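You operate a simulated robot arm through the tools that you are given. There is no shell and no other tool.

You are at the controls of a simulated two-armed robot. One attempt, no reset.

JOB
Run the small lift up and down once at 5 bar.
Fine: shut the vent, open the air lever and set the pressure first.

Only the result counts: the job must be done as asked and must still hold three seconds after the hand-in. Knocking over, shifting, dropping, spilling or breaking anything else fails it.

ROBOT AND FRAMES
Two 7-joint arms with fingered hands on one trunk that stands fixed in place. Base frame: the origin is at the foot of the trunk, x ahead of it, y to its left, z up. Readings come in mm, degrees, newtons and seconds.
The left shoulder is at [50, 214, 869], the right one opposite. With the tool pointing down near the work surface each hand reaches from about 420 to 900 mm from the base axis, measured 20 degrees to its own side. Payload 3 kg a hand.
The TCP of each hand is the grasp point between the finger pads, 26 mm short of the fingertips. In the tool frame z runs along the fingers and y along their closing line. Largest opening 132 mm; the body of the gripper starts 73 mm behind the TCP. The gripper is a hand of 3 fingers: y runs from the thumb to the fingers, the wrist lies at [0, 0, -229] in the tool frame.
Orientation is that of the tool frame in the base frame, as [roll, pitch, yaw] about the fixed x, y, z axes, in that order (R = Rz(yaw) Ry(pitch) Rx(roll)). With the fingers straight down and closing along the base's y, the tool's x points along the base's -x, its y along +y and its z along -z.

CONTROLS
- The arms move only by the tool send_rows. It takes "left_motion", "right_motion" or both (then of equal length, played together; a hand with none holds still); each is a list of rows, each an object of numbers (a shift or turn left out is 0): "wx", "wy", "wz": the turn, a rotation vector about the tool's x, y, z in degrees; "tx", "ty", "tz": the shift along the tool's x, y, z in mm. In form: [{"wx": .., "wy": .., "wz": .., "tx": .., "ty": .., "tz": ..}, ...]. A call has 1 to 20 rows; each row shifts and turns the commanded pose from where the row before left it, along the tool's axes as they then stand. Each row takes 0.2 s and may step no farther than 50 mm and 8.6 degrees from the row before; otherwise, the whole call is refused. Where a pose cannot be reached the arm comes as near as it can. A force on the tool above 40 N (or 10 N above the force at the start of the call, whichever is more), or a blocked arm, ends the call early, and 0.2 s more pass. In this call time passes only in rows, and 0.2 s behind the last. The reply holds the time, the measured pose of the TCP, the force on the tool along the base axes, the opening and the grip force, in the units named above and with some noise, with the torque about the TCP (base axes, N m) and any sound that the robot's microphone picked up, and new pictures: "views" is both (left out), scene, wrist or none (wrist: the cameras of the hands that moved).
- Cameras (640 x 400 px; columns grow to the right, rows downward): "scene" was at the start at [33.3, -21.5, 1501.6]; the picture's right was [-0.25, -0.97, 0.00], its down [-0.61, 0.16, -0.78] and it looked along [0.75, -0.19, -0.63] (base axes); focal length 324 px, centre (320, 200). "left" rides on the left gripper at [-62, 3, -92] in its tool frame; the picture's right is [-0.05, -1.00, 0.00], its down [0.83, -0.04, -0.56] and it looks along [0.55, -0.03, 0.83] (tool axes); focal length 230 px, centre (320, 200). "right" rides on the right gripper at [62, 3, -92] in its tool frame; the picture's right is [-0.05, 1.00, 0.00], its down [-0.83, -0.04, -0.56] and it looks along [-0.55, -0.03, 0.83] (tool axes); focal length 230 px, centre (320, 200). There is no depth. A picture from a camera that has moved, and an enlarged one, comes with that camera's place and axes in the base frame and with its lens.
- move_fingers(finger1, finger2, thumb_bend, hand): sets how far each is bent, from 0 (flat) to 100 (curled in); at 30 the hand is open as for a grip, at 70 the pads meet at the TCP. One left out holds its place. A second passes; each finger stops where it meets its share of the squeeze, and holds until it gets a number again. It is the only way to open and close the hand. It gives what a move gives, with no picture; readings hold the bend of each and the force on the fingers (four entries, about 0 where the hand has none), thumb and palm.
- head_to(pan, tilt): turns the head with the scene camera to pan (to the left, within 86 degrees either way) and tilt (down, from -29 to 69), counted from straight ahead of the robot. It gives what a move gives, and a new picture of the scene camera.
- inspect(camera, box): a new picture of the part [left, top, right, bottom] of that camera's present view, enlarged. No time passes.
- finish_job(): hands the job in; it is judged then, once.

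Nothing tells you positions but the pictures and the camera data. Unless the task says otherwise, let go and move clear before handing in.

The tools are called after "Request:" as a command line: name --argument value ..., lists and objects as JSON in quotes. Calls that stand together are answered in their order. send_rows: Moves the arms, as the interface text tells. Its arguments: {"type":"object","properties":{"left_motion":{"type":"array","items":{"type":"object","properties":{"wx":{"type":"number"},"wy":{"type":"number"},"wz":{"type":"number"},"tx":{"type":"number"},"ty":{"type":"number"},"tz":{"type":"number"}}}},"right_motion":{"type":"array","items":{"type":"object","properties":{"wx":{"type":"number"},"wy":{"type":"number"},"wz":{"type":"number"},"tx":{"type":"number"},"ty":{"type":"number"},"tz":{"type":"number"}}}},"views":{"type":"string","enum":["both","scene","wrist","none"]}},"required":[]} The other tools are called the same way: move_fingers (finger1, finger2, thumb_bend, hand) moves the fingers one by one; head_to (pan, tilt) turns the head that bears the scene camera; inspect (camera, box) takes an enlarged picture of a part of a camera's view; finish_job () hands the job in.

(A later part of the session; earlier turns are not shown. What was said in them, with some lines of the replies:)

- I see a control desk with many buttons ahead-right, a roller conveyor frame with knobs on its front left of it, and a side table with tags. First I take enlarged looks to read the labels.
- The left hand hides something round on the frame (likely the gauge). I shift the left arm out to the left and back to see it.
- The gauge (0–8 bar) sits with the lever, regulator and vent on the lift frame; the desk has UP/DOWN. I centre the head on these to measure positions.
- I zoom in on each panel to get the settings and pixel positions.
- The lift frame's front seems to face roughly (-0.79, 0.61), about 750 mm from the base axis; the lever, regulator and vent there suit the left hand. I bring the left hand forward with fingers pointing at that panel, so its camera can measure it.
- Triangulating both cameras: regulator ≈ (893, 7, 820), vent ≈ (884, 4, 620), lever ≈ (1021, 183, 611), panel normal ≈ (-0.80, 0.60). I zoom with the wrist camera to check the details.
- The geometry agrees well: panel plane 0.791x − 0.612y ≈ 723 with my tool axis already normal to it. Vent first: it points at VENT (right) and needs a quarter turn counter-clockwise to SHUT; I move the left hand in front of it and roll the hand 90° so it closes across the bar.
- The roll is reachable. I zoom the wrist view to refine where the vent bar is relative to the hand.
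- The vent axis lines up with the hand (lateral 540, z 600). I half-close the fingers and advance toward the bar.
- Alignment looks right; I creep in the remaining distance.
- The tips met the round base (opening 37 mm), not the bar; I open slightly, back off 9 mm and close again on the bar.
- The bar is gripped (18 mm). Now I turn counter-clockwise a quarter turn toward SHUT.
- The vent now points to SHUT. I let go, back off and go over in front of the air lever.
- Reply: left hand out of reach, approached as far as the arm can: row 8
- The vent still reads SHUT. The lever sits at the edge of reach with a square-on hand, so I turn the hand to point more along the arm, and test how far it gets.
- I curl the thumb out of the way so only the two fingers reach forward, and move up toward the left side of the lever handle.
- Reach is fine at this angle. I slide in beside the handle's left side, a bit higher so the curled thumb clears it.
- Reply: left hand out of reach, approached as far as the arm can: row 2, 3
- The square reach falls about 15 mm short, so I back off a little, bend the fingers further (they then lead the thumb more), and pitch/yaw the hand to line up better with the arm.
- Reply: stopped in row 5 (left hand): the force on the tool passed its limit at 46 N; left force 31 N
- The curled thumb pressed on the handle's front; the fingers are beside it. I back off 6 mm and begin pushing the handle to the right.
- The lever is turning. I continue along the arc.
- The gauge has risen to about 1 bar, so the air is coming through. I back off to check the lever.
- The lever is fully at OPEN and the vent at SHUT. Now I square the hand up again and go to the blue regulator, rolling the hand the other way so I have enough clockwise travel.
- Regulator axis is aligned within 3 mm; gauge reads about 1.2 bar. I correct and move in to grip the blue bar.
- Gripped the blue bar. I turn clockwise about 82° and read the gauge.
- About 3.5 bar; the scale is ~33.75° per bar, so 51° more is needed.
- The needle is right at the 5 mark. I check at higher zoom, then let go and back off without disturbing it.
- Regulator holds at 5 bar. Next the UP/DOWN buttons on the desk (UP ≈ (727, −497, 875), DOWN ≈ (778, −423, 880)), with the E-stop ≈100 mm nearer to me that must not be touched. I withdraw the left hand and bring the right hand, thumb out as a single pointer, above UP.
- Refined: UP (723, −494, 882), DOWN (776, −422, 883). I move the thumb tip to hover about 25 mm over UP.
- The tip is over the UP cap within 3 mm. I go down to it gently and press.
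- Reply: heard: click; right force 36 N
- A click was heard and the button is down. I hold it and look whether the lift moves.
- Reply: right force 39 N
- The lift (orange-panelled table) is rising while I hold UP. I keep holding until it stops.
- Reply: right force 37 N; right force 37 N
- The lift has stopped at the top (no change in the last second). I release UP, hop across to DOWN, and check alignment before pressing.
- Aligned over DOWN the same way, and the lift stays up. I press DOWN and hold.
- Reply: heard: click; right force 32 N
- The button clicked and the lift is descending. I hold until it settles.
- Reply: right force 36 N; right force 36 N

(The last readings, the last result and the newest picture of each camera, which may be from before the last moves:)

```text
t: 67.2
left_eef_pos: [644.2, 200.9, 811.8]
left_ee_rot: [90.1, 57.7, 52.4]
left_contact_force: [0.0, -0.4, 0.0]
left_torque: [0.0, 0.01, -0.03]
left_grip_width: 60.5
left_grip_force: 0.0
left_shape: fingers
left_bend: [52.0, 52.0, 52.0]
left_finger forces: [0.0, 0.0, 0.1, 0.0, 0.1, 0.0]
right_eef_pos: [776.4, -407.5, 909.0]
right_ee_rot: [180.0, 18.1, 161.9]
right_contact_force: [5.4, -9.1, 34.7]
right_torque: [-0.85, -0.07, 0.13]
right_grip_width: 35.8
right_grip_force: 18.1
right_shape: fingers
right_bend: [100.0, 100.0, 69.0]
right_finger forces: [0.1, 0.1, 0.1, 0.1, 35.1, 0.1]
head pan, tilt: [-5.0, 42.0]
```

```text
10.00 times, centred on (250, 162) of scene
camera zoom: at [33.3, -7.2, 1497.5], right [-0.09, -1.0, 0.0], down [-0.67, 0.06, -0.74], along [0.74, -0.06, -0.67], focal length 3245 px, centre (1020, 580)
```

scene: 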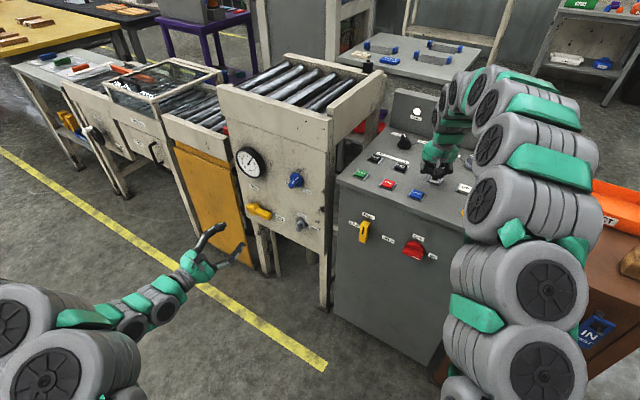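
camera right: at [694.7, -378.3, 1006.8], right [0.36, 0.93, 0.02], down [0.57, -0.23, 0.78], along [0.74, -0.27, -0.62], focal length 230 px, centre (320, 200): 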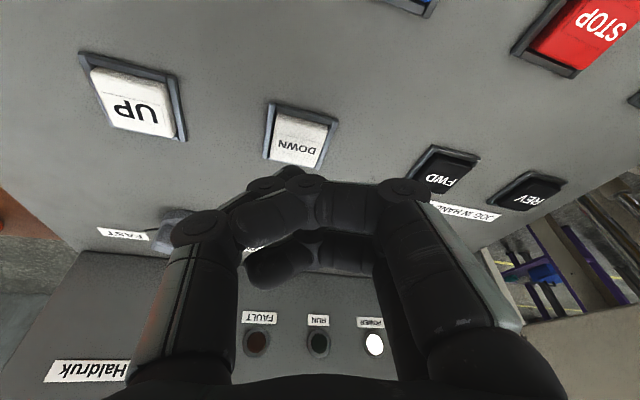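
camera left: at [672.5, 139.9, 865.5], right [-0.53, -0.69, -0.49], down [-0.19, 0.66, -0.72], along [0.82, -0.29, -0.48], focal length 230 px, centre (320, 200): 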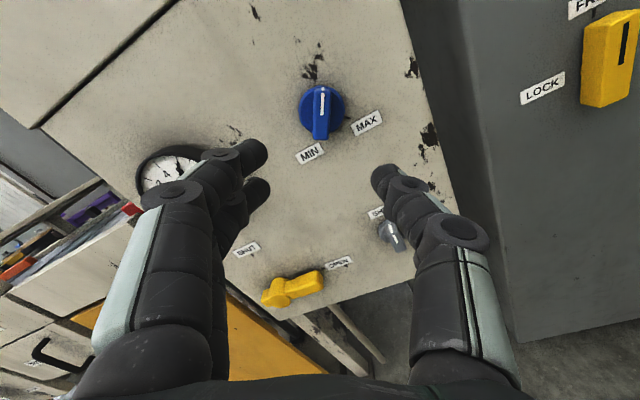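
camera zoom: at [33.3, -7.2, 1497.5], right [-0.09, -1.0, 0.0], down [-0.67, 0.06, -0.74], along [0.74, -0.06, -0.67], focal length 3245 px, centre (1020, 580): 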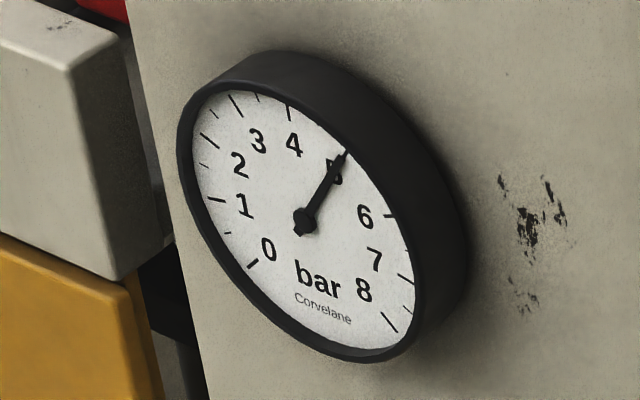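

The lift is fully down again and pressure reads 5 bar. I release DOWN and move the right hand up and clear.

Request:
send_rows --right_motion '[{"tx": -3.1, "tz": -9.5}, {"tx": -12, "tz": -38}, {"tx": -12, "tz": -38}, {"tx": -12, "tz": -38}, {"tx": 20, "tz": -40}, {"tx": 20, "tz": -40}, {"tx": 20, "tz": -40}]' --left_motion '[{}, {"tz": -20}, {"tz": -20}, {}, {}, {}, {}]' --views "scene"

Request:
inspect --camera "scene" --box '[100, 50, 400, 240]'

Request:
inspect --camera "scene" --box '[340, 90, 520, 270]'

Request:
inspect --camera "scene" --box '[230, 142, 270, 182]'

```text
t: 68.8
left_eef_pos: [613.0, 224.6, 811.0]
left_ee_rot: [90.1, 57.7, 52.5]
left_contact_force: [-0.3, -0.3, 0.4]
left_torque: [0.0, 0.02, 0.0]
left_grip_width: 60.7
left_grip_force: 0.0
left_shape: fingers
left_bend: [52.0, 52.0, 52.0]
left_finger forces: [0.0, 0.0, 0.1, 0.0, 0.1, 0.0]
right_eef_pos: [685.1, -378.2, 1131.8]
right_ee_rot: [179.9, 18.0, 162.0]
right_contact_force: [-0.1, -0.2, -0.3]
right_torque: [-0.02, -0.03, -0.01]
right_grip_width: 37.0
right_grip_force: 0.1
right_shape: fingers
right_bend: [100.0, 100.0, 66.0]
right_finger forces: [0.1, 0.0, 0.0, 0.0, 0.0, 0.0]
head pan, tilt: [-5.0, 42.0]
```

scene: 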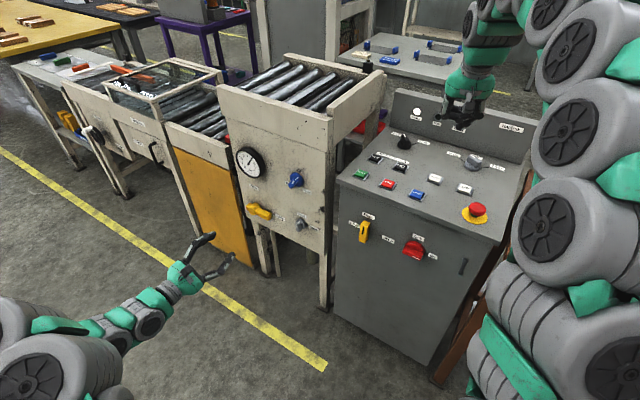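

```text
2.11 times, centred on (250, 145) of scene
camera zoom: at [33.6, -7.4, 1497.5], right [-0.09, -1.0, 0.0], down [-0.67, 0.06, -0.74], along [0.74, -0.06, -0.67], focal length 683 px, centre (467, 316)
```

zoom: 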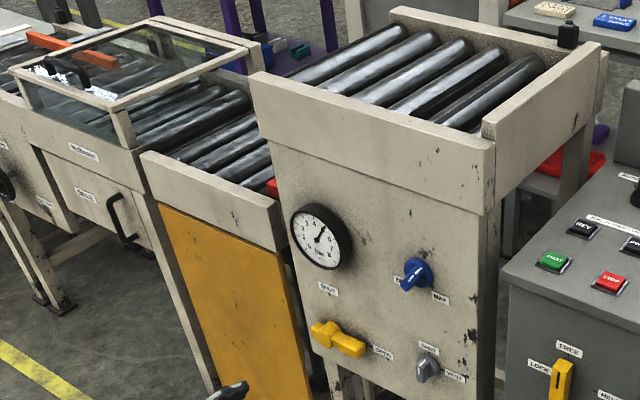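

```text
2.22 times, centred on (430, 180) of scene
camera zoom: at [33.6, -7.4, 1497.5], right [-0.09, -1.0, 0.0], down [-0.67, 0.06, -0.74], along [0.74, -0.06, -0.67], focal length 721 px, centre (76, 244)
```

zoom: 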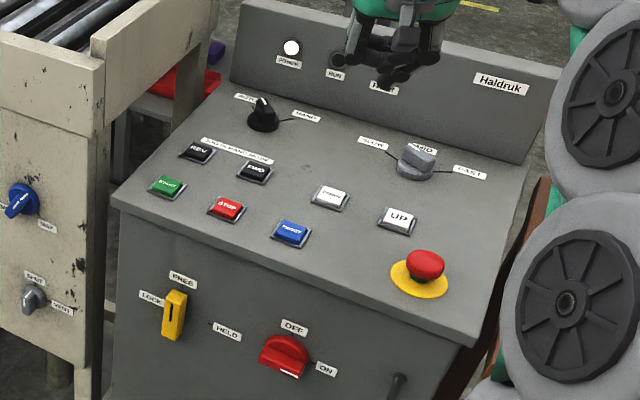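

```text
10.00 times, centred on (250, 162) of scene
camera zoom: at [33.6, -7.4, 1497.5], right [-0.09, -1.0, 0.0], down [-0.67, 0.06, -0.74], along [0.74, -0.06, -0.67], focal length 3245 px, centre (1020, 580)
```

zoom: 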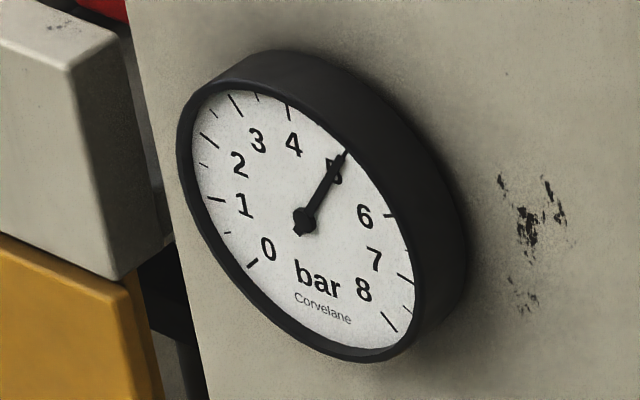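

The lift has gone up and come back down, the gauge holds at 5 bar with the vent shut and the lever open. Everything else looks untouched and both hands are clear, so I hand in.

Request:
finish_job

```text
The job is handed in.
```

The small lift ran up to its stop and back down to its starting position once, at 5 bar, and I have handed the job in.

- **Setup:** I turned the vent to SHUT, moved the air lever to OPEN, and set the blue regulator. The gauge needle sat on the 5 mark before, during and after the run.
- **Run:** I held UP until the lift stopped rising, then held DOWN until it was back in its low position. Each button clicked when pressed.
- **State now:** The vent is still shut, the lever is still open, and the regulator is still at 5 bar. Both hands are clear.
- **Contact:** On the first approach to the air lever, my curled thumb pressed briefly against the lever handle. The arm stopped at its 40 N force limit (46 N read) before I turned the lever. I saw no damage, and the lever then turned normally.

In my last pictures nothing else on the desk or the lift frame looked changed.
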